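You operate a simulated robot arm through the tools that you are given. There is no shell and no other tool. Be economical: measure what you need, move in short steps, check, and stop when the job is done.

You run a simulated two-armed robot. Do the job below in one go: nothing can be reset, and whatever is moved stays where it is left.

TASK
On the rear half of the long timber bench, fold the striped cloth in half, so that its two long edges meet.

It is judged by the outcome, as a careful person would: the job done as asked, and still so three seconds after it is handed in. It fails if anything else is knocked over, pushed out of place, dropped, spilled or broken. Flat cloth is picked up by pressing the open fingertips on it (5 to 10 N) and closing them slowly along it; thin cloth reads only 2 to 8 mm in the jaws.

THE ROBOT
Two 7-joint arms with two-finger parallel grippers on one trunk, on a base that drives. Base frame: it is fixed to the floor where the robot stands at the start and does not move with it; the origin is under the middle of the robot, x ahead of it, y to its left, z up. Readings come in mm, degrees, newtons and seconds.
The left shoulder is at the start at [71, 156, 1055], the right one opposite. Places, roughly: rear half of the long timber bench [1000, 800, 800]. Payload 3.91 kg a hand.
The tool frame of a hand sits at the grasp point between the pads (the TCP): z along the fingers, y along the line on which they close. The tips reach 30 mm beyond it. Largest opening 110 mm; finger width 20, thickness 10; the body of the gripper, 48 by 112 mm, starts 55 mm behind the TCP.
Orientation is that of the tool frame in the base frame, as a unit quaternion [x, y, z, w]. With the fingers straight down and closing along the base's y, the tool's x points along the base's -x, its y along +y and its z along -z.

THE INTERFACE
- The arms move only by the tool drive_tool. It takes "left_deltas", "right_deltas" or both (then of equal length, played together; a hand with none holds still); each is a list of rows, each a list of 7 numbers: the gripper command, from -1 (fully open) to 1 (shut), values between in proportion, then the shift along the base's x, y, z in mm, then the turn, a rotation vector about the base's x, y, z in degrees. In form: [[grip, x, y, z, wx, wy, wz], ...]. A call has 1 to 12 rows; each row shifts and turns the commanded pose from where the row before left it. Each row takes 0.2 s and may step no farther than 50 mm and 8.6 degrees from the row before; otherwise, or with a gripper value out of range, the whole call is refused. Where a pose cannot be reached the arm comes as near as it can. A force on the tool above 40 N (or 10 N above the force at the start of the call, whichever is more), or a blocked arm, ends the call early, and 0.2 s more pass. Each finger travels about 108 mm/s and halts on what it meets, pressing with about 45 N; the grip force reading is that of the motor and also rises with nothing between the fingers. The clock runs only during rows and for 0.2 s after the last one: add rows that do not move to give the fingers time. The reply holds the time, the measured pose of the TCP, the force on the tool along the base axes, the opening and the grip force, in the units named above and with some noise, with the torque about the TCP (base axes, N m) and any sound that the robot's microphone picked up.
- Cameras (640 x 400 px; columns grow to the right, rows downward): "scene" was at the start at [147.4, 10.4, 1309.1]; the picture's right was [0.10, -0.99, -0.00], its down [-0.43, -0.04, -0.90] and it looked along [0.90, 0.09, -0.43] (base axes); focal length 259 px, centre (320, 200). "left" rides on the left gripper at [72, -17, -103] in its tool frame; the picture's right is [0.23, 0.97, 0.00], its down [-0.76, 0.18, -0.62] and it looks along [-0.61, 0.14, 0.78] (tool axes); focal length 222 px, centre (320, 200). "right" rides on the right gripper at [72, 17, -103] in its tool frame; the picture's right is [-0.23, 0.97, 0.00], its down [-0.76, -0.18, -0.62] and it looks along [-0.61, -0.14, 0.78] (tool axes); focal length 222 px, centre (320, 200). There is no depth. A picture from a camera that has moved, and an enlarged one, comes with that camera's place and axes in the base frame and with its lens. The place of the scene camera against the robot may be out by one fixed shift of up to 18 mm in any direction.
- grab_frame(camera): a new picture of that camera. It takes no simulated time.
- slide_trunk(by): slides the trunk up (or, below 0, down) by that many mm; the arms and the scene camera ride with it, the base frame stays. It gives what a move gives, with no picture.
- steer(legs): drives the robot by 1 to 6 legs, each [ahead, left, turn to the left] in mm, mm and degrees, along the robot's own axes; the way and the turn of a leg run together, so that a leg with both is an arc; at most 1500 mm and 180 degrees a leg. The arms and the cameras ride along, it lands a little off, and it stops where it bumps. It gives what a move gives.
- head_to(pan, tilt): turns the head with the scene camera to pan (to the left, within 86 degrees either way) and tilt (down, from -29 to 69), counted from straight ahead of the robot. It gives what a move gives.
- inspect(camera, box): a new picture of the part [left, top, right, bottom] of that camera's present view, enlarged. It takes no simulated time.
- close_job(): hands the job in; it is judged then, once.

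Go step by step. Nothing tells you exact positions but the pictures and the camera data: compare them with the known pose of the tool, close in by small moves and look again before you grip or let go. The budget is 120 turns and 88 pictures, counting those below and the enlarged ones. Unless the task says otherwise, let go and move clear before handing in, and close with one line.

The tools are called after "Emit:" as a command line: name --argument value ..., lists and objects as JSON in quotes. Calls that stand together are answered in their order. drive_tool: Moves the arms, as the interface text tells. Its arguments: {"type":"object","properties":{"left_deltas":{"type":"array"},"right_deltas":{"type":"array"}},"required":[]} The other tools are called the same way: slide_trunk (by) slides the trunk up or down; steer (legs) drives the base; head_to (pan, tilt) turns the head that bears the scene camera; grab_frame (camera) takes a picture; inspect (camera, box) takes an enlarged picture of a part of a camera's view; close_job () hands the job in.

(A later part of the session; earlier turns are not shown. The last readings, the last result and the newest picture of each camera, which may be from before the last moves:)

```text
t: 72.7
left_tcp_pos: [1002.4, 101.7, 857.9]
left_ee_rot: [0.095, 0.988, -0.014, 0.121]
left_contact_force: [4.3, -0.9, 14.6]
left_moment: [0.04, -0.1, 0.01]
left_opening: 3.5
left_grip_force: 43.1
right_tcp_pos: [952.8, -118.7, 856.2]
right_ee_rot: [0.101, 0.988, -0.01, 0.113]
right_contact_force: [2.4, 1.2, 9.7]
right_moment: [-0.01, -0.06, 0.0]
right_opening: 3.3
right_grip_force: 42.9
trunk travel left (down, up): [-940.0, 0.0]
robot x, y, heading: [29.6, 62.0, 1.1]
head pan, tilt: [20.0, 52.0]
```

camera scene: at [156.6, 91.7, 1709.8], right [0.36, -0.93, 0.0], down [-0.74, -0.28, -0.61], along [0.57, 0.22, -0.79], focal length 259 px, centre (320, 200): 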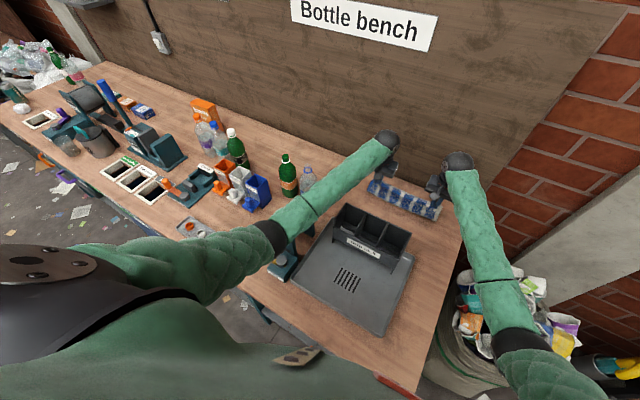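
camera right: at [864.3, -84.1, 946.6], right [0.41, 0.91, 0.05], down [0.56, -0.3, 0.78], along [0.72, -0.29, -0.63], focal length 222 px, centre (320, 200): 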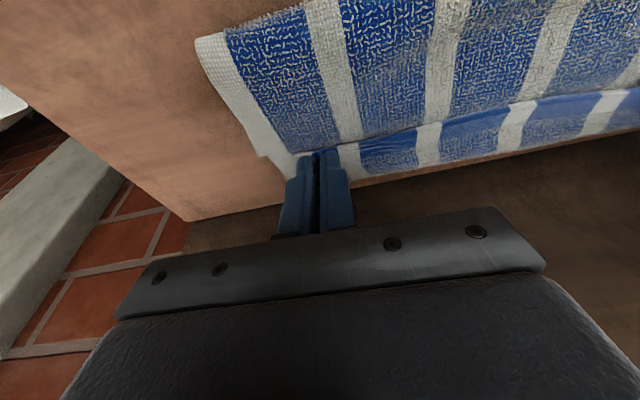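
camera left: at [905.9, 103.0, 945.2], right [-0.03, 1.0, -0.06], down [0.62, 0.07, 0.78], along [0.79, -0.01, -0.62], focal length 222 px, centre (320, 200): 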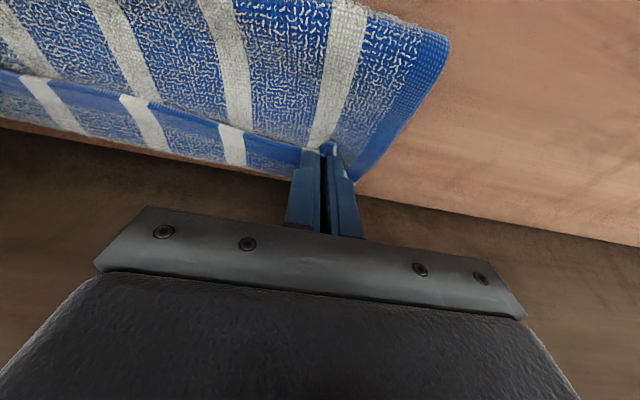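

Emit:
drive_tool --right_deltas '[[1, -5, 0.9, 0, 0, 0, 0], [1, -5, 0.9, 0, 0, 0, 0], [1, -5, 0.9, 0, 0, 0, 0], [1, -5, 1, 0, 0, 0, 0], [1, -5, 1, 0, 0, 0, 0], [1, -5, 1, 0, 0, 0, 0], [1, -4, 0.8, 0, 0, 0, 0], [1, 0, 0, 0, 0, 0, 0]]' --left_deltas '[[1, -5, 0.9, 0, 0, 0, 0], [1, -5, 0.9, 0, 0, 0, 0], [1, -5, 0.9, 0, 0, 0, 0], [1, -5, 1, 0, 0, 0, 0], [1, -5, 1, 0, 0, 0, 0], [1, -5, 1, 0, 0, 0, 0], [1, -4, 0.8, 0, 0, 0, 0], [1, 0, 0, 0, 0, 0, 0]]'

Emit:
grab_frame --camera "left"

Emit:
grab_frame --camera "right"

```text
t: 74.5
left_tcp_pos: [966.8, 108.6, 858.7]
left_ee_rot: [0.094, 0.988, -0.014, 0.12]
left_contact_force: [3.4, -3.0, 16.0]
left_moment: [-0.04, -0.1, -0.03]
left_opening: 3.0
left_grip_force: 42.8
right_tcp_pos: [917.9, -111.9, 855.2]
right_ee_rot: [0.1, 0.989, -0.01, 0.112]
right_contact_force: [3.7, 0.0, 13.8]
right_moment: [-0.02, -0.11, 0.04]
right_opening: 3.3
right_grip_force: 43.0
trunk travel left (down, up): [-940.0, 0.0]
robot x, y, heading: [32.3, 60.9, 0.9]
head pan, tilt: [20.0, 52.0]
```

```text
34 pictures are left
camera left: at [869.4, 109.5, 941.8], right [-0.03, 1.0, -0.06], down [0.61, 0.07, 0.79], along [0.79, -0.01, -0.62], focal length 222 px, centre (320, 200)
```

left: 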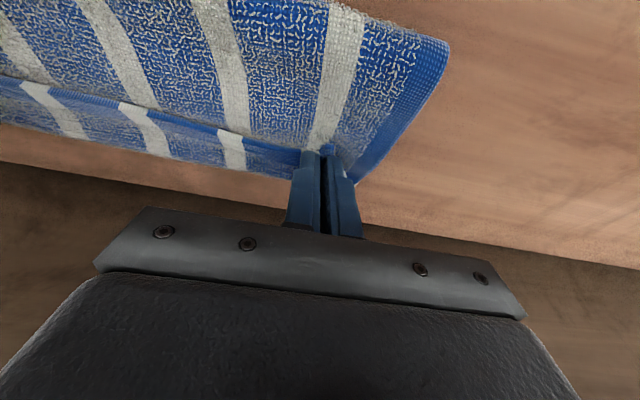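

```text
33 pictures are left
camera right: at [828.6, -76.9, 939.7], right [0.41, 0.91, 0.05], down [0.55, -0.3, 0.78], along [0.72, -0.29, -0.63], focal length 222 px, centre (320, 200)
```

right: 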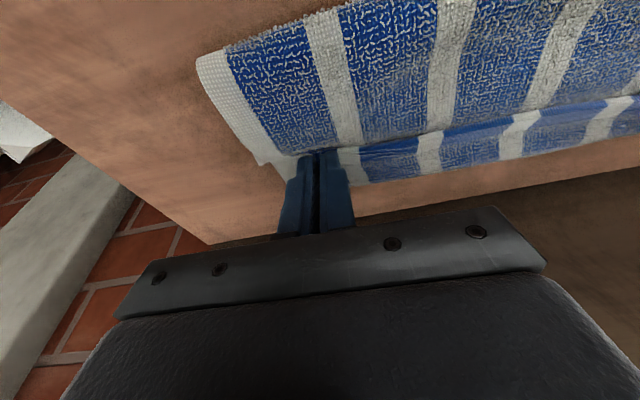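

The stack moved back as a unit. Now I'll lift the edge higher, advance it about 22 mm clear of the lower layer, and set it down.

Emit:
drive_tool --right_deltas '[[1, 0, 0, 12, 0, 0, 0], [1, 0, 0, 12, 0, 0, 0], [1, 0, 0, 12, 0, 0, 0], [1, 5, -1, 6, 0, 0, 0], [1, 6, -1.1, 0, 0, 0, 0], [1, 6, -1.1, -4, 0, 0, 0], [1, 4.5, -0.9, -10, 0, 0, 0], [1, 0, 0, -12, 0, 0, 0], [1, 0, 0, -10, 0, 0, 0], [1, 0, 0, -5, 0, 0, 0], [1, 0, 0, 0, 0, 0, 0]]' --left_deltas '[[1, 0, 0, 12, 0, 0, 0], [1, 0, 0, 12, 0, 0, 0], [1, 0, 0, 12, 0, 0, 0], [1, 6, -1.1, 6, 0, 0, 0], [1, 6.5, -1.2, 0, 0, 0, 0], [1, 6, -1.1, -4, 0, 0, 0], [1, 5, -1, -10, 0, 0, 0], [1, 0, 0, -12, 0, 0, 0], [1, 0, 0, -10, 0, 0, 0], [1, 0, 0, -5, 0, 0, 0], [1, 0, 0, 0, 0, 0, 0]]'

Emit:
grab_frame --camera "left"

Emit:
grab_frame --camera "right"

```text
t: 76.9
left_tcp_pos: [993.3, 103.4, 857.3]
left_ee_rot: [0.094, 0.988, -0.015, 0.119]
left_contact_force: [-0.2, -1.3, 4.4]
left_moment: [0.0, 0.01, 0.01]
left_opening: 3.3
left_grip_force: 43.2
right_tcp_pos: [941.5, -117.6, 855.8]
right_ee_rot: [0.101, 0.989, -0.009, 0.112]
right_contact_force: [-1.1, 1.6, 6.3]
right_moment: [-0.01, 0.03, -0.04]
right_opening: 3.1
right_grip_force: 43.5
trunk travel left (down, up): [-940.0, 0.0]
robot x, y, heading: [31.5, 59.0, 1.5]
head pan, tilt: [20.0, 52.0]
```

```text
32 pictures are left
camera left: at [895.5, 104.0, 942.0], right [-0.03, 1.0, -0.06], down [0.62, 0.07, 0.79], along [0.79, -0.01, -0.62], focal length 222 px, centre (320, 200)
```

left: 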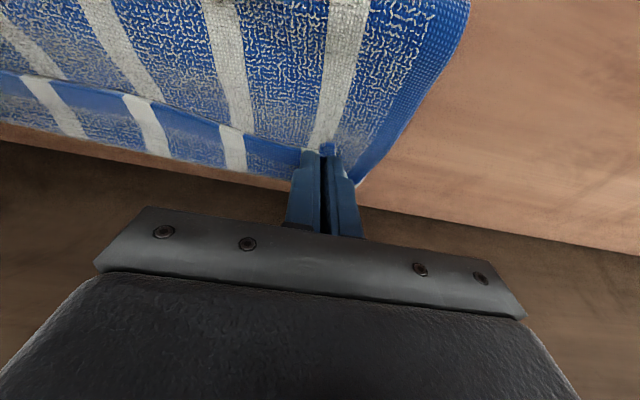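

```text
31 pictures are left
camera right: at [852.9, -80.9, 940.1], right [0.41, 0.91, 0.05], down [0.55, -0.3, 0.78], along [0.72, -0.29, -0.63], focal length 222 px, centre (320, 200)
```

right: 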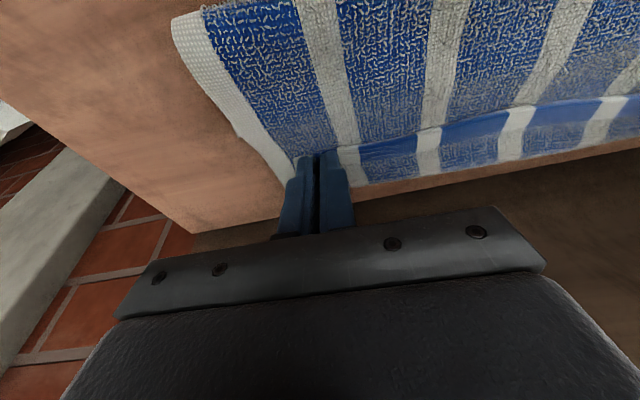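

The strip beyond the upper edge looks the same relative to the fingers each time, which is suspicious. It may be the flap of the pinched edge itself, so I'll zoom in.

Emit:
inspect --camera "left" --box '[60, 60, 400, 230]'

Emit:
inspect --camera "right" --box '[240, 60, 560, 230]'

```text
1.88 times, centred on (230, 145) of left
camera zoom: at [895.5, 104.0, 942.0], right [-0.03, 1.0, -0.06], down [0.62, 0.07, 0.79], along [0.79, -0.01, -0.62], focal length 418 px, centre (489, 304)
```

zoom: 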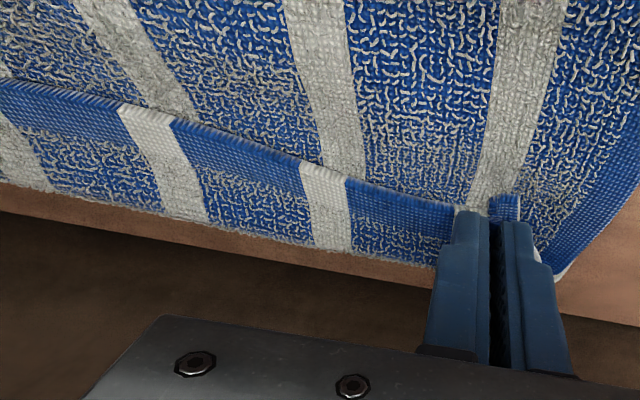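

```text
2.00 times, centred on (400, 145) of right
camera zoom: at [852.9, -80.9, 940.1], right [0.41, 0.91, 0.05], down [0.55, -0.3, 0.78], along [0.72, -0.29, -0.63], focal length 444 px, centre (160, 310)
```

zoom: 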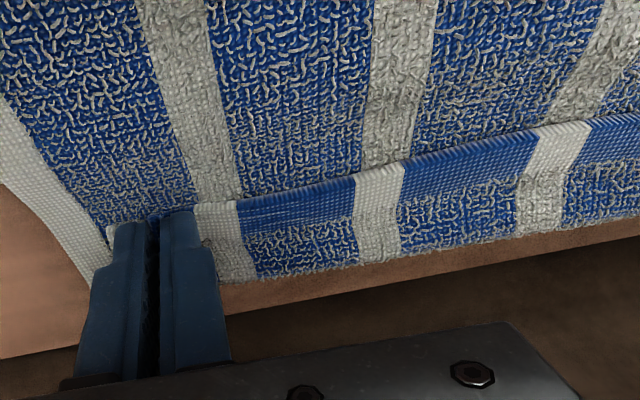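

Now I understand: the fingers didn't flip, so the hem faces me and the upper sheet loops forward beyond the fingers. The strip is that loop, and the true lower layer is hidden beneath. I'll go back up to the top of the arc so the half hangs straight, and see where the lower edge really is.

Emit:
drive_tool --right_deltas '[[1, -3, 0.6, 20, 0, 0, 0], [1, -8, 1.5, 20, 0, 0, 0], [1, -12, 2.3, 18, 0, 0, 0], [1, -13, 2.5, 15, 0, 0, 0], [1, -13, 2.5, 12, 0, 0, 0], [1, -13, 2.5, 8, 0, 0, 0], [1, 0, 0, 0, 0, 0, 0]]' --left_deltas '[[1, -4, 0.8, 20, 0, 0, 0], [1, -10, 1.9, 20, 0, 0, 0], [1, -14, 2.7, 18, 0, 0, 0], [1, -15, 2.8, 15, 0, 0, 0], [1, -15, 2.8, 12, 0, 0, 0], [1, -14, 2.7, 8, 0, 0, 0], [1, 0, 0, 0, 0, 0, 0]]'

Emit:
grab_frame --camera "left"

Emit:
grab_frame --camera "right"

```text
t: 78.5
left_tcp_pos: [920.4, 117.6, 949.6]
left_ee_rot: [0.095, 0.988, -0.015, 0.118]
left_contact_force: [-1.3, -1.7, -0.5]
left_moment: [-0.05, 0.02, -0.02]
left_opening: 3.2
left_grip_force: 43.9
right_tcp_pos: [879.2, -106.1, 946.4]
right_ee_rot: [0.102, 0.989, -0.009, 0.111]
right_contact_force: [0.0, 2.0, -0.4]
right_moment: [0.04, 0.02, 0.01]
right_opening: 3.0
right_grip_force: 42.9
trunk travel left (down, up): [-940.0, 0.0]
robot x, y, heading: [27.8, 60.4, 1.3]
head pan, tilt: [20.0, 52.0]
```

```text
28 pictures are left
camera left: at [822.9, 118.2, 1034.0], right [-0.03, 1.0, -0.06], down [0.62, 0.07, 0.78], along [0.79, -0.01, -0.62], focal length 222 px, centre (320, 200)
```

left: 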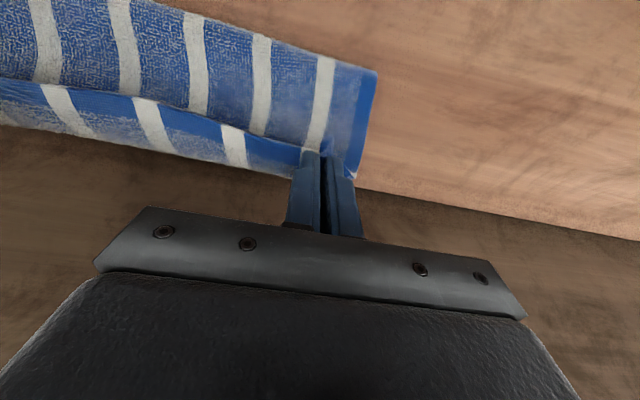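

```text
27 pictures are left
camera right: at [790.6, -70.7, 1031.0], right [0.41, 0.91, 0.05], down [0.56, -0.3, 0.78], along [0.72, -0.29, -0.63], focal length 222 px, centre (320, 200)
```

right: 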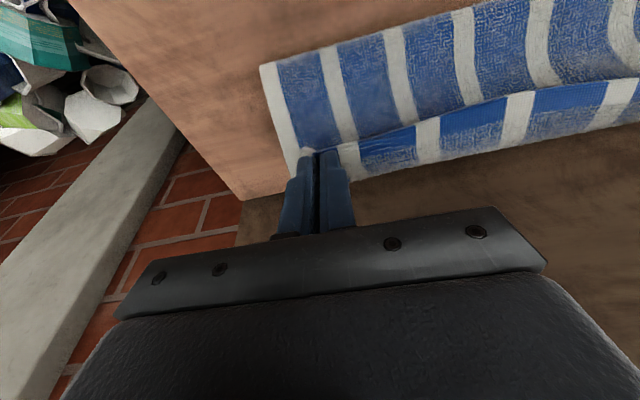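

Emit:
inspect --camera "scene" --box '[310, 130, 480, 250]'

```text
3.33 times, centred on (395, 190) of scene
camera zoom: at [156.7, 91.6, 1709.9], right [0.36, -0.93, 0.0], down [-0.74, -0.28, -0.61], along [0.57, 0.22, -0.79], focal length 863 px, centre (70, 233)
```

zoom: 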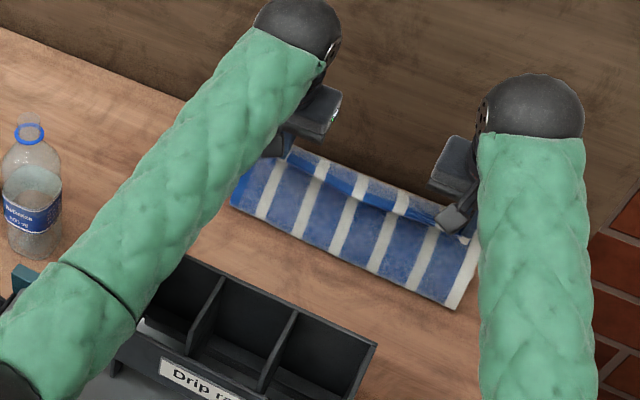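

The crease lies at about v≈868 along the fold direction. I'll move the held edge back towards me at height so the lower layer's back edge becomes visible.

Emit:
drive_tool --right_deltas '[[1, -12, 2.3, 0, 0, 0, 0], [1, -12, 2.3, 0, 0, 0, 0], [1, -12, 2.3, 0, 0, 0, 0], [1, -12, 2.3, 0, 0, 0, 0], [1, 0, 0, 0, 0, 0, 0]]' --left_deltas '[[1, -12, 2.3, 0, 0, 0, 0], [1, -12, 2.3, 0, 0, 0, 0], [1, -12, 2.3, 0, 0, 0, 0], [1, -12, 2.3, 0, 0, 0, 0], [1, 0, 0, 0, 0, 0, 0]]'

Emit:
grab_frame --camera "left"

Emit:
grab_frame --camera "right"

```text
t: 79.7
left_tcp_pos: [872.2, 127.8, 950.1]
left_ee_rot: [0.094, 0.988, -0.015, 0.119]
left_contact_force: [-0.5, -1.2, 0.2]
left_moment: [-0.03, 0.02, -0.05]
left_opening: 3.2
left_grip_force: 43.8
right_tcp_pos: [831.9, -95.5, 946.8]
right_ee_rot: [0.101, 0.989, -0.01, 0.111]
right_contact_force: [0.1, 1.6, 0.4]
right_moment: [0.06, 0.01, 0.03]
right_opening: 2.9
right_grip_force: 43.3
trunk travel left (down, up): [-940.0, 0.0]
robot x, y, heading: [29.0, 60.7, 1.1]
head pan, tilt: [20.0, 52.0]
```

```text
25 pictures are left
camera left: at [775.1, 127.7, 1034.0], right [-0.03, 1.0, -0.06], down [0.62, 0.07, 0.78], along [0.79, -0.01, -0.62], focal length 222 px, centre (320, 200)
```

left: 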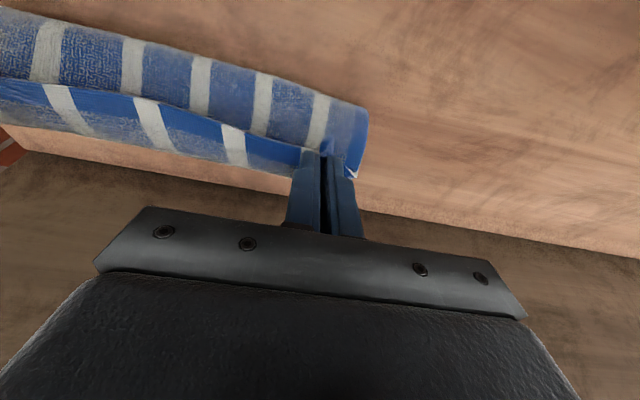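

```text
24 pictures are left
camera right: at [742.8, -60.1, 1031.1], right [0.41, 0.91, 0.05], down [0.56, -0.3, 0.78], along [0.72, -0.29, -0.63], focal length 222 px, centre (320, 200)
```

right: 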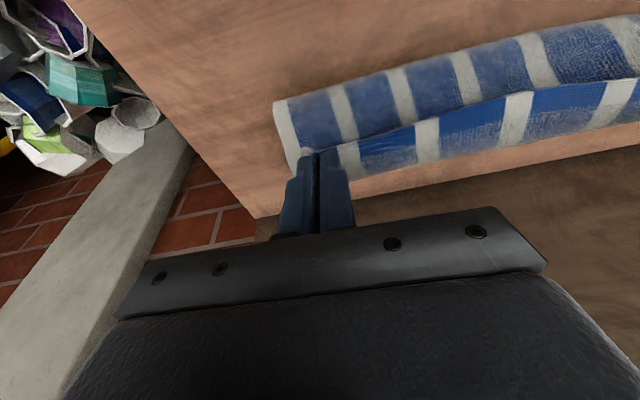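

No lower edge is visible beyond v≈965, so it hasn't been dragged much. One more step back should reveal it.

Emit:
drive_tool --right_deltas '[[1, -12, 2.3, 0, 0, 0, 0], [1, -12, 2.3, 0, 0, 0, 0], [1, -12, 2.3, 0, 0, 0, 0], [1, -12, 2.3, -5, 0, 0, 0], [1, -6, 1.2, -5, 0, 0, 0], [1, 0, 0, 0, 0, 0, 0]]' --left_deltas '[[1, -12, 2.3, 0, 0, 0, 0], [1, -12, 2.3, 0, 0, 0, 0], [1, -12, 2.3, 0, 0, 0, 0], [1, -12, 2.3, -5, 0, 0, 0], [1, -6, 1.2, -5, 0, 0, 0], [1, 0, 0, 0, 0, 0, 0]]'

Emit:
grab_frame --camera "left"

Emit:
grab_frame --camera "right"

```text
t: 81.1
left_tcp_pos: [818.5, 136.9, 938.5]
left_ee_rot: [0.093, 0.988, -0.014, 0.118]
left_contact_force: [0.2, -1.1, -1.0]
left_moment: [-0.03, 0.0, -0.03]
left_opening: 2.9
left_grip_force: 43.8
right_tcp_pos: [777.0, -84.3, 938.6]
right_ee_rot: [0.101, 0.989, -0.009, 0.111]
right_contact_force: [0.0, 1.4, -0.4]
right_moment: [0.05, 0.02, 0.01]
right_opening: 2.9
right_grip_force: 42.9
trunk travel left (down, up): [-940.0, 0.0]
robot x, y, heading: [28.5, 62.2, 1.2]
head pan, tilt: [20.0, 52.0]
```

```text
23 pictures are left
camera left: at [721.7, 137.7, 1023.7], right [-0.03, 1.0, -0.06], down [0.62, 0.07, 0.78], along [0.79, -0.01, -0.62], focal length 222 px, centre (320, 200)
```

left: 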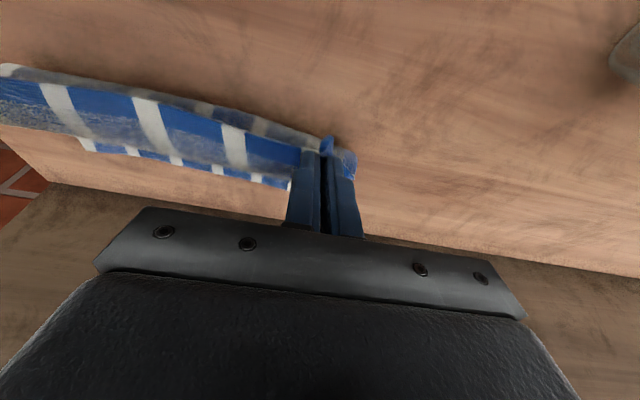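

```text
22 pictures are left
camera right: at [688.0, -49.6, 1022.9], right [0.41, 0.91, 0.05], down [0.56, -0.3, 0.78], along [0.72, -0.29, -0.63], focal length 222 px, centre (320, 200)
```

right: 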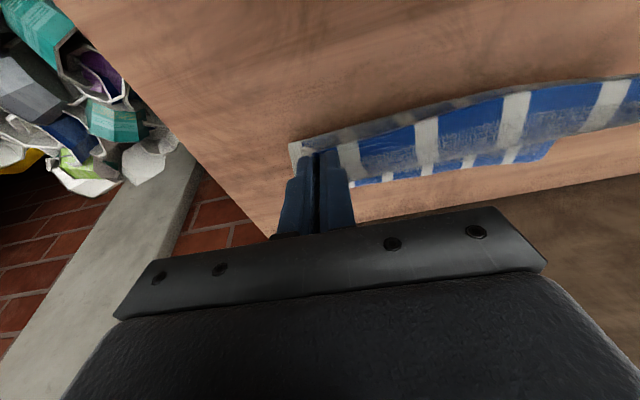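

The lower back edge is visible now, at about v 908 on the right and 925 on the left, and well off the wall. I'll swing the held edge over with the fingers vertical, keeping it up so the sheet leans over the back half without looping.

Emit:
drive_tool --right_deltas '[[1, 8, -1.5, 5, 0.21, 1.11, 0], [1, 8, -1.5, 3, 0.21, 1.11, 0], [1, 8, -1.5, 0, 0.21, 1.11, 0], [1, 8, -1.5, 0, 0.21, 1.11, 0], [1, 8, -1.5, -2, 0.21, 1.11, 0], [1, 8, -1.5, -3, 0.21, 1.11, 0], [1, 8, -1.5, -4, 0.21, 1.11, 0], [1, 8, -1.5, -5, 0.21, 1.11, 0], [1, 8, -1.5, -5, 0.21, 1.11, 0], [1, 8, -1.5, -6, 0.21, 1.11, 0], [1, 8, -1.5, -6, 0.21, 1.11, 0], [1, 8, -1.5, -7, 0.21, 1.11, 0]]' --left_deltas '[[1, 9.6, -1.8, 5, 0.21, 1.11, 0], [1, 9.6, -1.8, 3, 0.21, 1.11, 0], [1, 9.6, -1.8, 0, 0.21, 1.11, 0], [1, 9.6, -1.8, 0, 0.21, 1.11, 0], [1, 9.6, -1.8, -2, 0.21, 1.11, 0], [1, 9.6, -1.8, -3, 0.21, 1.11, 0], [1, 9.6, -1.8, -4, 0.21, 1.11, 0], [1, 9.6, -1.8, -5, 0.21, 1.11, 0], [1, 9.6, -1.8, -5, 0.21, 1.11, 0], [1, 9.6, -1.8, -6, 0.21, 1.11, 0], [1, 9.6, -1.8, -6, 0.21, 1.11, 0], [1, 9.6, -1.8, -7, 0.21, 1.11, 0]]'

Emit:
grab_frame --camera "left"

Emit:
inspect --camera "scene" --box '[310, 130, 480, 250]'

```text
t: 83.7
left_tcp_pos: [934.3, 116.1, 909.1]
left_ee_rot: [0.095, 0.996, -0.003, -0.001]
left_contact_force: [-0.9, -2.7, 0.2]
left_moment: [-0.06, 0.05, -0.02]
left_opening: 3.2
left_grip_force: 43.4
right_tcp_pos: [872.7, -102.2, 906.9]
right_ee_rot: [0.102, 0.995, 0.001, -0.007]
right_contact_force: [1.7, 1.4, -0.8]
right_moment: [0.05, 0.01, 0.03]
right_opening: 3.1
right_grip_force: 42.4
trunk travel left (down, up): [-940.0, 0.0]
robot x, y, heading: [28.0, 65.4, 1.1]
head pan, tilt: [20.0, 52.0]
```

```text
21 pictures are left
camera left: at [858.9, 112.4, 1012.6], right [-0.04, 1.0, -0.01], down [0.78, 0.04, 0.62], along [0.62, 0.02, -0.78], focal length 222 px, centre (320, 200)
```

left: 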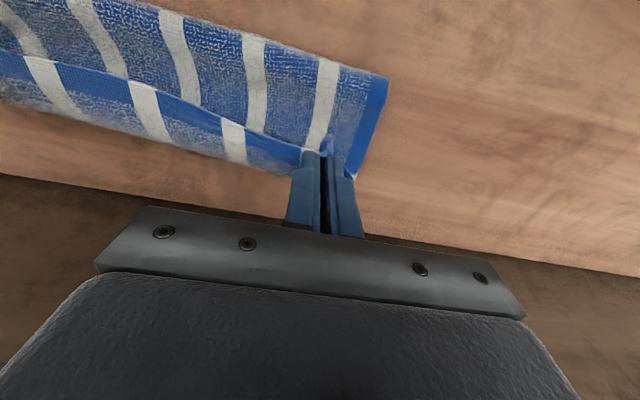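

```text
3.33 times, centred on (395, 190) of scene
camera zoom: at [157.2, 91.6, 1709.8], right [0.36, -0.93, 0.0], down [-0.74, -0.28, -0.61], along [0.57, 0.22, -0.79], focal length 863 px, centre (70, 233)
```

zoom: 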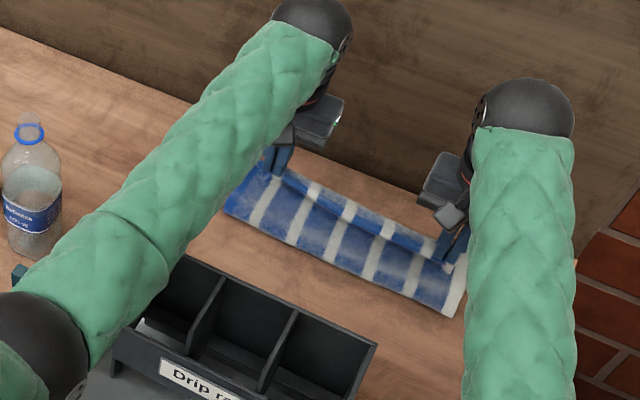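

The sheet leans over with the crease near v≈843 on both sides, which is about the middle. I'll release the edge here so it unrolls and falls towards the back, then look.

Emit:
drive_tool --right_deltas '[[0.8, 0, 0, 0, 0, 0, 0], [0.6, 0, 0, 0, 0, 0, 0], [0.4, 0, 0, 0, 0, 0, 0], [0.4, 0, 0, 0, 0, 0, 0], [0.4, -3, 0, 20, 0, 0, 0], [0.4, -5, 0, 25, 0, 0, 0], [0.4, -5, 0, 25, 0, 0, 0], [0.4, -10, 0, 25, 0, 0, 0], [0.4, 0, 0, 0, 0, 0, 0]]' --left_deltas '[[0.8, 0, 0, 0, 0, 0, 0], [0.6, 0, 0, 0, 0, 0, 0], [0.4, 0, 0, 0, 0, 0, 0], [0.4, 0, 0, 0, 0, 0, 0], [0.4, -3, 0, 20, 0, 0, 0], [0.4, -5, 0, 25, 0, 0, 0], [0.4, -5, 0, 25, 0, 0, 0], [0.4, -10, 0, 25, 0, 0, 0], [0.4, 0, 0, 0, 0, 0, 0]]'

Emit:
grab_frame --camera "right"

Emit:
grab_frame --camera "left"

```text
t: 85.7
left_tcp_pos: [911.5, 118.3, 1005.2]
left_ee_rot: [0.094, 0.996, -0.005, 0.001]
left_contact_force: [0.4, -1.0, -0.1]
left_moment: [-0.04, 0.04, -0.04]
left_opening: 32.9
left_grip_force: 0.1
right_tcp_pos: [849.0, -101.8, 1001.9]
right_ee_rot: [0.102, 0.995, 0.001, -0.008]
right_contact_force: [0.1, 0.1, -0.2]
right_moment: [-0.01, 0.03, 0.01]
right_opening: 33.1
right_grip_force: 0.0
trunk travel left (down, up): [-940.0, 0.0]
robot x, y, heading: [31.0, 62.7, 0.8]
head pan, tilt: [20.0, 52.0]
```

```text
19 pictures are left
camera right: at [783.2, -71.1, 1105.9], right [0.42, 0.91, 0.0], down [0.72, -0.33, 0.61], along [0.56, -0.26, -0.79], focal length 222 px, centre (320, 200)
```

right: 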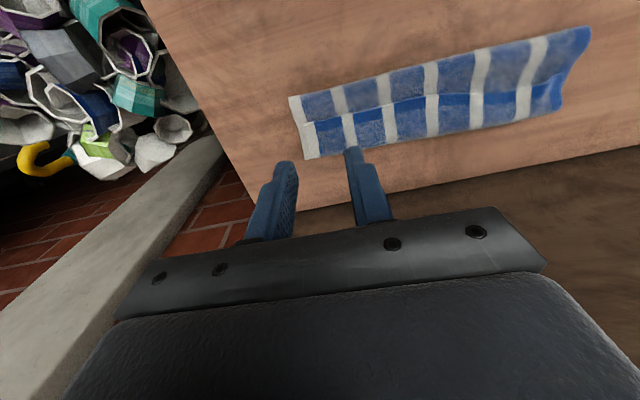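

```text
18 pictures are left
camera left: at [835.2, 112.8, 1108.8], right [-0.04, 1.0, -0.01], down [0.78, 0.04, 0.62], along [0.62, 0.02, -0.78], focal length 222 px, centre (320, 200)
```

left: 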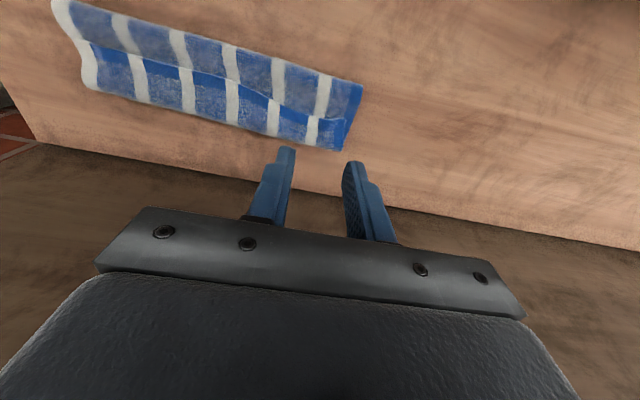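

Emit:
inspect --camera "right" --box '[270, 10, 610, 180]'

```text
1.88 times, centred on (440, 95) of right
camera zoom: at [783.2, -71.1, 1105.9], right [0.42, 0.91, 0.0], down [0.72, -0.33, 0.61], along [0.56, -0.26, -0.79], focal length 418 px, centre (94, 398)
```

zoom: 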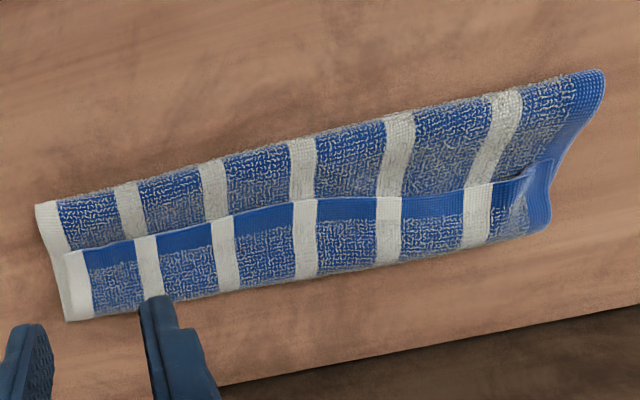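

The released hem curled back towards me: a flap about 50 mm wide lies on top, and the lower back edge sits at v≈912–922 underneath. I'll pick the hem up again, lay it back flat on the bench at the front, then regrip only its outermost few millimetres so it can't curl next time.

Emit:
drive_tool --right_deltas '[[0.45, 10, 0, -20, 0, 0, 0], [0.45, 10, 0, -25, 0, 0, -1.5], [0.45, 9, 0, -25, 0, 0, -1.5], [0.45, 0, 0, -25, 0, 0, 0], [0.45, 0, 0, -20, 0, 0, 0], [0.45, 0, 0, -10, 0, 0, 0], [0.45, 0, 0, 0, 0, 0, 0]]' --left_deltas '[[0.45, 8, 0, -20, 0, 0, 0], [0.45, 8, -1, -25, 0, 0, -1.5], [0.45, 7, -1, -25, 0, 0, -1.5], [0.45, 0, 0, -25, 0, 0, 0], [0.45, 0, 0, -20, 0, 0, 0], [0.45, 0, 0, -13, 0, 0, 0], [0.45, 0, 0, 0, 0, 0, 0]]'

Emit:
inspect --camera "left" --box '[160, 40, 460, 240]'

Emit:
inspect --camera "right" --box '[200, 40, 500, 240]'

```text
t: 87.3
left_tcp_pos: [933.5, 115.4, 876.3]
left_ee_rot: [0.12, 0.993, -0.005, 0.001]
left_contact_force: [0.3, -0.1, 0.0]
left_moment: [-0.01, -0.02, -0.02]
left_opening: 30.3
left_grip_force: 0.1
right_tcp_pos: [879.4, -102.5, 877.1]
right_ee_rot: [0.128, 0.992, 0.001, -0.006]
right_contact_force: [0.3, -0.1, -0.8]
right_moment: [0.01, 0.02, -0.01]
right_opening: 30.6
right_grip_force: 0.1
trunk travel left (down, up): [-940.0, 0.0]
robot x, y, heading: [28.4, 60.7, 1.3]
head pan, tilt: [20.0, 52.0]
```

```text
2.00 times, centred on (310, 140) of left
camera zoom: at [857.5, 115.0, 980.2], right [0.01, 1.0, -0.01], down [0.78, 0.0, 0.62], along [0.62, -0.01, -0.78], focal length 444 px, centre (340, 320)
```

zoom: 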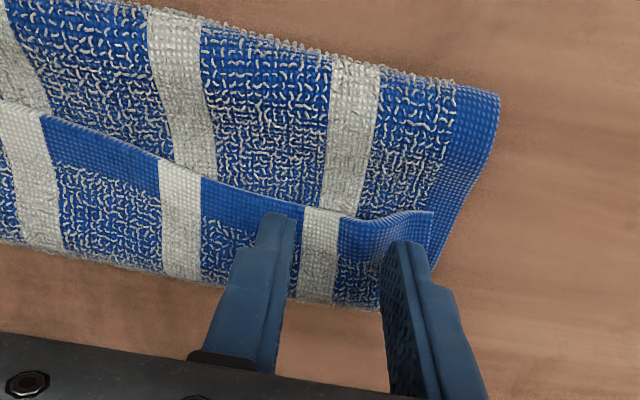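

```text
2.00 times, centred on (350, 140) of right
camera zoom: at [813.7, -67.0, 981.8], right [0.47, 0.88, 0.0], down [0.7, -0.37, 0.61], along [0.54, -0.29, -0.79], focal length 444 px, centre (260, 320)
```

zoom: 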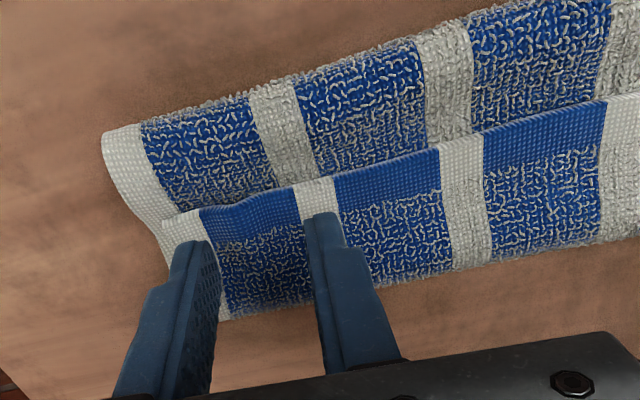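

The fingertips are over the flap, about 12–15 mm inside the hem. I'll lower gently to contact.

Emit:
drive_tool --right_deltas '[[0.45, 0, 0, -4, 0, 0, 0], [0.45, 0, 0, -4, 0, 0, 0], [0.45, 0, 0, -3, 0, 0, 0], [0.45, 0, 0, -3, 0, 0, 0], [0.45, 0, 0, 0, 0, 0, 0]]' --left_deltas '[[0.45, 0, 0, -4, 0, 0, 0], [0.45, 0, 0, -4, 0, 0, 0], [0.45, 0, 0, -3, 0, 0, 0], [0.45, 0, 0, -3, 0, 0, 0], [0.45, 0, 0, 0, 0, 0, 0]]'

```text
t: 88.5
left_tcp_pos: [934.3, 114.3, 861.9]
left_ee_rot: [0.121, 0.993, -0.003, 0.001]
left_contact_force: [-0.2, 0.9, 1.8]
left_moment: [0.06, 0.02, 0.02]
left_opening: 30.2
left_grip_force: 0.0
right_tcp_pos: [878.3, -103.0, 864.7]
right_ee_rot: [0.128, 0.992, 0.001, -0.006]
right_contact_force: [0.0, 0.0, 0.0]
right_moment: [-0.02, -0.02, 0.02]
right_opening: 30.4
right_grip_force: 0.0
trunk travel left (down, up): [-940.0, 0.0]
robot x, y, heading: [32.5, 59.9, 0.9]
head pan, tilt: [20.0, 52.0]
```

Emit:
drive_tool --right_deltas '[[0.45, 0, 0, -2, 0, 0, 0], [0.45, 0, 0, -2, 0, 0, 0], [0.45, 0, 0, 0, 0, 0, 0]]' --left_deltas '[[0.45, 0, 0, -1, 0, 0, 0], [0.45, 0, 0, -1, 0, 0, 0], [0.45, 0, 0, 0, 0, 0, 0]]'

```text
t: 89.3
left_tcp_pos: [933.8, 114.6, 862.1]
left_ee_rot: [0.121, 0.993, -0.005, 0.002]
left_contact_force: [-1.6, 0.3, 3.2]
left_moment: [0.03, 0.04, 0.02]
left_opening: 30.3
left_grip_force: 0.1
right_tcp_pos: [877.5, -103.1, 860.6]
right_ee_rot: [0.128, 0.992, 0.001, -0.006]
right_contact_force: [0.2, -0.1, 4.0]
right_moment: [0.01, -0.05, 0.02]
right_opening: 30.2
right_grip_force: 0.1
trunk travel left (down, up): [-940.0, 0.0]
robot x, y, heading: [32.1, 65.7, 1.1]
head pan, tilt: [20.0, 52.0]
```

Light contact of 3–4 N on both, so I'll press 1 mm more and close slowly.

Emit:
drive_tool --right_deltas '[[0.5, 0, 0, -0.6, 0, 0, 0], [0.55, 0, 0, 0, 0, 0, 0], [0.6, 0, 0, 0, 0, 0, 0], [0.65, 0, 0, 0, 0, 0, 0], [0.7, 0, 0, 0, 0, 0, 0], [0.75, 0, 0, 0, 0, 0, 0], [0.8, 0, 0, 0, 0, 0, 0], [0.85, 0, 0, 0, 0, 0, 0], [0.9, 0, 0, 0, 0, 0, 0], [0.95, 0, 0, 0, 0, 0, 0], [1, 0, 0, 0, 0, 0, 0], [1, 0, 0, 0, 0, 0, 0]]' --left_deltas '[[0.5, 0, 0, -1, 0, 0, 0], [0.55, 0, 0, 0, 0, 0, 0], [0.6, 0, 0, 0, 0, 0, 0], [0.65, 0, 0, 0, 0, 0, 0], [0.7, 0, 0, 0, 0, 0, 0], [0.75, 0, 0, 0, 0, 0, 0], [0.8, 0, 0, 0, 0, 0, 0], [0.85, 0, 0, 0, 0, 0, 0], [0.9, 0, 0, 0, 0, 0, 0], [0.95, 0, 0, 0, 0, 0, 0], [1, 0, 0, 0, 0, 0, 0], [1, 0, 0, 0, 0, 0, 0]]'

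Emit:
drive_tool --right_deltas '[[1, 0, 0.5, 15, 0, 0, 0], [1, -2, 0.5, 18, 0, 0, 0], [1, -5, 1, 18, 0, 0, 0], [1, -8, 1.5, 15, 0, 0, 0], [1, -11, 2, 10, 0, 0, 0], [1, -13, 2.5, 5, 0, 0, 0], [1, -14, 2.6, 0, 0, 0, 0], [1, -14, 2.6, 0, 0, 0, 0], [1, 0, 0, 0, 0, 0, 0]]' --left_deltas '[[1, 0, -0.5, 15, 0, 0, 0], [1, -2, 0, 18, 0, 0, 0], [1, -6, 1, 18, 0, 0, 0], [1, -10, 1.9, 15, 0, 0, 0], [1, -13, 2.5, 10, 0, 0, 0], [1, -15, 2.8, 5, 0, 0, 0], [1, -16, 3, 0, 0, 0, 0], [1, -16, 3, 0, 0, 0, 0], [1, 0, 0, 0, 0, 0, 0]]'

Emit:
grab_frame --camera "right"

```text
t: 91.9
left_tcp_pos: [933.2, 113.7, 859.7]
left_ee_rot: [0.121, 0.993, -0.004, 0.001]
left_contact_force: [-1.2, -9.0, 4.8]
left_moment: [-0.25, 0.03, -0.01]
left_opening: 5.5
left_grip_force: 45.9
right_tcp_pos: [877.2, -102.9, 859.3]
right_ee_rot: [0.128, 0.992, 0.0, -0.007]
right_contact_force: [1.7, 8.8, 4.5]
right_moment: [0.29, -0.07, 0.02]
right_opening: 3.3
right_grip_force: 43.1
trunk travel left (down, up): [-940.0, 0.0]
robot x, y, heading: [27.7, 64.8, 1.0]
head pan, tilt: [20.0, 52.0]
```

```text
t: 93.9
left_tcp_pos: [855.8, 126.9, 940.4]
left_ee_rot: [0.121, 0.993, -0.003, 0.0]
left_contact_force: [-1.8, -5.4, -0.4]
left_moment: [-0.15, 0.04, 0.01]
left_opening: 5.3
left_grip_force: 45.0
right_tcp_pos: [812.1, -90.8, 939.7]
right_ee_rot: [0.128, 0.992, 0.001, -0.006]
right_contact_force: [1.0, 5.4, -0.7]
right_moment: [0.12, 0.02, 0.02]
right_opening: 3.4
right_grip_force: 43.6
trunk travel left (down, up): [-940.0, 0.0]
robot x, y, heading: [33.1, 64.4, 1.1]
head pan, tilt: [20.0, 52.0]
```

```text
14 pictures are left
camera right: at [747.2, -55.9, 1043.3], right [0.47, 0.88, 0.0], down [0.7, -0.37, 0.61], along [0.54, -0.29, -0.79], focal length 222 px, centre (320, 200)
```

right: 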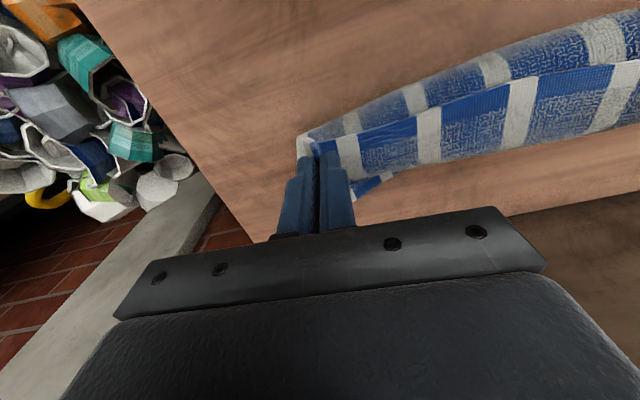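

Both hands have the hem, and the left jaw may hold two layers. I'll lay it down on the bare bench at the front, leaning the hands away from the rack.

Emit:
drive_tool --right_deltas '[[1, -10, 1.9, 0, 0.19, 0.98, 0], [1, -10, 1.9, -3, 0.19, 0.98, 0], [1, -10, 1.9, -5, 0.19, 0.98, 0], [1, -9, 1.7, -8, 0.19, 0.98, 0], [1, -8, 1.5, -10, 0.19, 0.98, 0], [1, -6, 1.1, -12, 0.19, 0.98, 0], [1, -4, 0.8, -14, 0.19, 0.98, 0], [1, 0, 0, -14, 0.19, 0.98, 0], [1, 0, 0, -10, 0, 0, 0], [1, 0, 0, -4, 0, 0, 0], [1, 0, 0, 0, 0, 0, 0]]' --left_deltas '[[1, -10, 1.9, 0, 0.19, 0.98, 0], [1, -10, 1.9, -3, 0.19, 0.98, 0], [1, -10, 1.9, -5, 0.19, 0.98, 0], [1, -9, 1.7, -8, 0.19, 0.98, 0], [1, -8, 1.5, -10, 0.19, 0.98, 0], [1, -7, 1.3, -12, 0.19, 0.98, 0], [1, -5, 0.9, -14, 0.19, 0.98, 0], [1, 0, 0, -14, 0.19, 0.98, 0], [1, 0, 0, -10, 0, 0, 0], [1, 0, 0, -4, 0, 0, 0], [1, 0, 0, 0, 0, 0, 0]]'

Emit:
drive_tool --right_deltas '[[0.8, 0, 0, 0, 0, 0, 0], [0.6, 0, 0, 0, 0, 0, 0], [0.45, 0, 0, 0, 0, 0, 0], [0.45, 0, 0, 0, 0, 0, 0], [0.45, 0, 0, 15, 0, 0, 0], [0.45, 0, 0, 20, 0, 0, 0], [0.45, 0, 0, 20, 0, 0, 0], [0.45, 0, 0, 0, 0, 0, 0]]' --left_deltas '[[0.8, 0, 0, 0, 0, 0, 0], [0.6, 0, 0, 0, 0, 0, 0], [0.45, 0, 0, 0, 0, 0, 0], [0.45, 0, 0, 0, 0, 0, 0], [0.45, 0, 0, 15, 0, 0, 0], [0.45, 0, 0, 20, 0, 0, 0], [0.45, 0, 0, 20, 0, 0, 0], [0.45, 0, 0, 0, 0, 0, 0]]'

Emit:
grab_frame --camera "left"

Emit:
grab_frame --camera "right"

```text
t: 96.3
left_tcp_pos: [799.9, 138.3, 875.7]
left_ee_rot: [0.121, 0.991, 0.002, -0.058]
left_contact_force: [-2.3, -7.7, -0.3]
left_moment: [-0.25, 0.06, 0.01]
left_opening: 5.6
left_grip_force: 44.9
right_tcp_pos: [751.1, -79.5, 866.2]
right_ee_rot: [0.127, 0.989, 0.006, -0.073]
right_contact_force: [1.4, 7.2, 0.5]
right_moment: [0.24, -0.06, 0.02]
right_opening: 3.1
right_grip_force: 43.4
trunk travel left (down, up): [-940.0, 0.0]
robot x, y, heading: [28.0, 62.6, 1.1]
head pan, tilt: [20.0, 52.0]
```

```text
t: 98.1
left_tcp_pos: [796.3, 136.6, 914.4]
left_ee_rot: [0.12, 0.99, 0.001, -0.069]
left_contact_force: [0.2, -1.4, 0.2]
left_moment: [0.01, -0.01, 0.0]
left_opening: 30.2
left_grip_force: 0.2
right_tcp_pos: [755.3, -96.7, 912.7]
right_ee_rot: [0.131, 0.988, -0.004, -0.075]
right_contact_force: [-0.1, -1.2, -0.3]
right_moment: [0.03, 0.0, 0.0]
right_opening: 30.2
right_grip_force: 0.0
trunk travel left (down, up): [-940.0, 0.0]
robot x, y, heading: [29.2, 64.9, 0.8]
head pan, tilt: [20.0, 52.0]
```

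```text
13 pictures are left
camera left: at [735.5, 134.4, 1028.7], right [0.01, 1.0, 0.02], down [0.86, -0.02, 0.51], along [0.51, 0.01, -0.86], focal length 222 px, centre (320, 200)
```

left: 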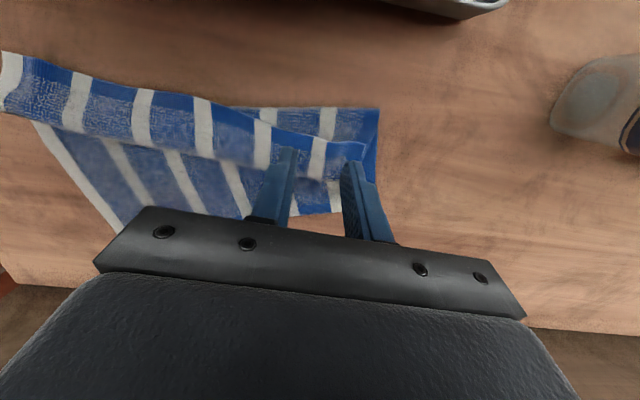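

```text
12 pictures are left
camera right: at [704.9, -61.8, 1023.8], right [0.47, 0.88, -0.06], down [0.77, -0.38, 0.51], along [0.43, -0.29, -0.86], focal length 222 px, centre (320, 200)
```

right: 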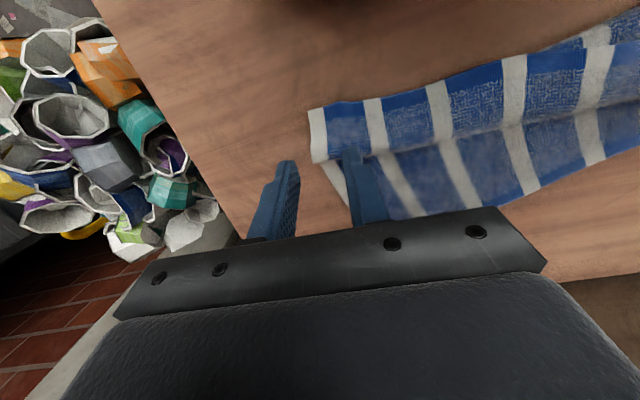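

The left jaw had two layers, so the cloth is now partly S-folded and skewed. Better idea: lift the cloth by its back edge so it hangs free and unfolds, lay the hanging front edge down near the back, and bring the held edge over it. That way the gripped edge already faces the right way. I'll rise and locate the back corners.

Emit:
drive_tool --right_deltas '[[0.45, 0, -10, 30, 0, 0, 0], [0.45, 0, -10, 35, 0, 0, 0], [0.45, 0, -10, 35, 0, 0, 0], [0.45, 0, 0, 0, 0, 0, 0]]' --left_deltas '[[0.45, 0, 10, 30, 0, 0, 0], [0.45, 0, 10, 35, 0, 0, 0], [0.45, 0, 10, 35, 0, 0, 0], [0.45, 0, 0, 0, 0, 0, 0]]'

Emit:
inspect --camera "right" --box '[280, 20, 640, 230]'

Emit:
inspect --camera "left" --box '[40, 40, 400, 250]'

```text
t: 98.6
left_tcp_pos: [798.0, 140.3, 959.8]
left_ee_rot: [0.124, 0.99, -0.005, -0.065]
left_contact_force: [0.1, -0.1, -0.2]
left_moment: [-0.03, 0.04, -0.01]
left_opening: 30.2
left_grip_force: 0.1
right_tcp_pos: [757.0, -235.4, 952.4]
right_ee_rot: [0.167, 0.98, -0.085, -0.063]
right_contact_force: [0.8, 0.0, 0.1]
right_moment: [0.0, -0.01, -0.01]
right_opening: 30.4
right_grip_force: 0.0
right hand out of reach, approached as far as the arm can: row 2
trunk travel left (down, up): [-940.0, 0.0]
robot x, y, heading: [25.4, 65.6, 1.4]
head pan, tilt: [20.0, 52.0]
stopped in row 2 (right hand): the arm was blocked; the commanded pose is now the measured one
```

```text
1.78 times, centred on (460, 125) of right
camera zoom: at [709.6, -180.5, 1056.8], right [0.52, 0.83, -0.2], down [0.75, -0.33, 0.57], along [0.41, -0.45, -0.8], focal length 395 px, centre (71, 333)
```

zoom: 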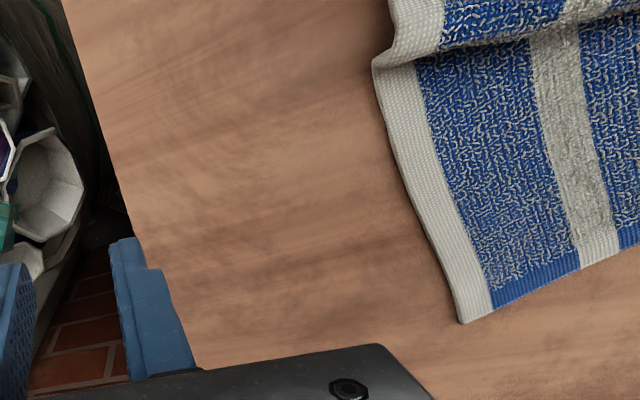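

```text
1.78 times, centred on (220, 145) of left
camera zoom: at [736.0, 139.0, 1072.6], right [0.02, 1.0, 0.0], down [0.86, -0.02, 0.52], along [0.52, -0.01, -0.86], focal length 395 px, centre (498, 298)
```

zoom: 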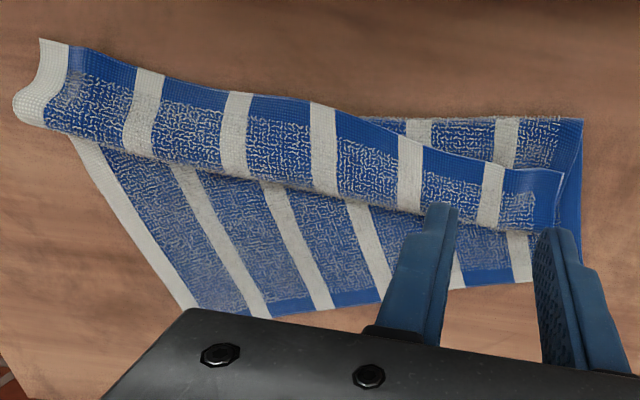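

The front edge is rolled on top, but the back edge is exposed as a single layer from about [900,-91] to [868,187]. The right arm swung out because it had run out of range there, with no harm done. I'll move both hands over the back corners, yawed to match that edge.

Emit:
drive_tool --right_deltas '[[0.45, 22, 15, 5, 2.1, -2.2, 3], [0.45, 22, 25, 0, 2.1, -2.2, 3], [0.45, 22, 28, 0, 2.1, -2.2, 3], [0.45, 22, 28, 0, 2.1, -2.1, 3], [0.45, 22, 28, 0, 0, 0, 4], [0.45, 15, 26, -5, 0, 0, 4], [0.45, 6, 20, -10, 0, 0, 4], [0.45, 0, 0, -15, 0, 0, 2], [0.45, 0, 0, -15, 0, 0, 0], [0.45, 0, 0, 0, 0, 0, 0]]' --left_deltas '[[0.45, 8, 2, 0, 0, -2, 3], [0.45, 8, 2, 0, 0, -2, 3], [0.45, 8, 3, 0, 0, -2, 3], [0.45, 8, 3, 0, 0, -1.5, 3], [0.45, 8, 3, 0, 0, 0, 3], [0.45, 8, 3, -10, 0, 0, 3], [0.45, 8, 3, -10, 0, 0, 3], [0.45, 8, 0, -15, 0, 0, 0], [0.45, 0, 0, -15, 0, 0, 0], [0.45, 0, 0, 0, 0, 0, 0]]'

Emit:
inspect --camera "left" --box '[160, 40, 460, 240]'

Emit:
inspect --camera "right" --box '[200, 40, 500, 240]'

```text
t: 100.8
left_tcp_pos: [861.7, 158.0, 910.7]
left_ee_rot: [-0.058, 0.998, -0.003, 0.002]
left_contact_force: [0.4, 0.9, -0.2]
left_moment: [0.01, -0.02, 0.03]
left_opening: 30.3
left_grip_force: 0.1
right_tcp_pos: [887.1, -64.0, 912.8]
right_ee_rot: [-0.057, 0.998, -0.005, 0.01]
right_contact_force: [0.4, 0.3, -0.3]
right_moment: [0.0, 0.0, 0.0]
right_opening: 30.1
right_grip_force: 0.0
trunk travel left (down, up): [-940.0, 0.0]
robot x, y, heading: [33.7, 62.9, 0.8]
head pan, tilt: [20.0, 52.0]
```

```text
2.00 times, centred on (310, 140) of left
camera zoom: at [790.0, 132.1, 1014.3], right [-0.34, 0.94, -0.01], down [0.73, 0.27, 0.62], along [0.59, 0.21, -0.78], focal length 444 px, centre (340, 320)
```

zoom: 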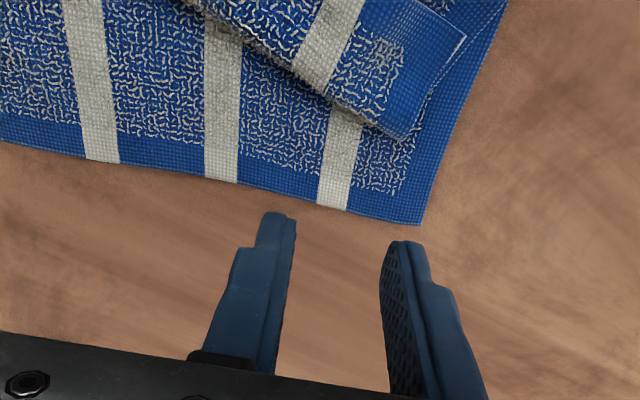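

```text
2.00 times, centred on (350, 140) of right
camera zoom: at [811.0, -55.4, 1013.8], right [0.11, 0.99, -0.01], down [0.76, -0.08, 0.64], along [0.63, -0.08, -0.77], focal length 444 px, centre (260, 320)
```

zoom: 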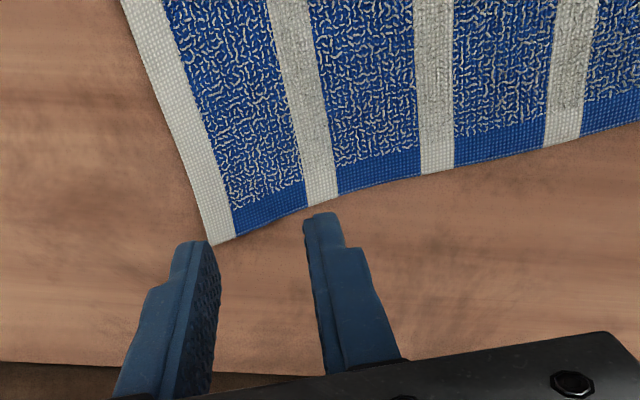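

The corners are clear: BR [917,-91], BL [867,198], single layer at both. I'll correct the positions and lower to just above the cloth.

Emit:
drive_tool --right_deltas '[[0.45, 8, -1, -12, 0, 0, 1.5], [0.45, 8, -1.5, -12, 0, 0, 1.5], [0.45, 0, 0, -14, 0, 0, 0], [0.45, 0, 0, -12, 0, 0, 0], [0.45, 0, 0, -3, 0, 0, 0], [0.45, 0, 0, 0, 0, 0, 0]]' --left_deltas '[[0.45, 0.5, 6, -12, 0, 0, 1.5], [0.45, 0.5, 6, -12, 0, 0, 1.5], [0.45, 0, 0, -13, 0, 0, 0], [0.45, 0, 0, -11, 0, 0, 0], [0.45, 0, 0, -3, 0, 0, 0], [0.45, 0, 0, 0, 0, 0, 0]]'

Emit:
drive_tool --right_deltas '[[0.45, 0, 0, -2, 0, 0, 0], [0.45, 0, 0, -2, 0, 0, 0], [0.45, 0, 0, 0, 0, 0, 0]]' --left_deltas '[[0.45, 0, 0, -2, 0, 0, 0], [0.45, 0, 0, -2, 0, 0, 0], [0.45, 0, 0, 0, 0, 0, 0]]'

```text
t: 102.2
left_tcp_pos: [864.5, 171.0, 864.7]
left_ee_rot: [-0.085, 0.996, -0.004, 0.004]
left_contact_force: [0.5, -0.2, 0.5]
left_moment: [-0.02, 0.02, 0.04]
left_opening: 30.4
left_grip_force: 0.0
right_tcp_pos: [901.4, -69.2, 862.2]
right_ee_rot: [-0.082, 0.997, -0.004, 0.011]
right_contact_force: [0.7, -0.3, -0.2]
right_moment: [0.02, 0.0, 0.01]
right_opening: 30.2
right_grip_force: 0.0
trunk travel left (down, up): [-940.0, 0.0]
robot x, y, heading: [29.4, 63.5, 0.8]
head pan, tilt: [20.0, 52.0]
```

```text
t: 103.0
left_tcp_pos: [866.0, 172.4, 866.0]
left_ee_rot: [-0.085, 0.996, -0.004, 0.006]
left_contact_force: [-0.3, -0.8, 0.5]
left_moment: [-0.01, 0.0, -0.02]
left_opening: 30.3
left_grip_force: 0.1
right_tcp_pos: [901.1, -67.1, 859.7]
right_ee_rot: [-0.084, 0.996, -0.005, 0.012]
right_contact_force: [0.1, -0.1, -0.4]
right_moment: [-0.01, -0.01, 0.03]
right_opening: 30.2
right_grip_force: 0.0
trunk travel left (down, up): [-940.0, 0.0]
robot x, y, heading: [30.5, 65.1, 1.3]
head pan, tilt: [20.0, 52.0]
```

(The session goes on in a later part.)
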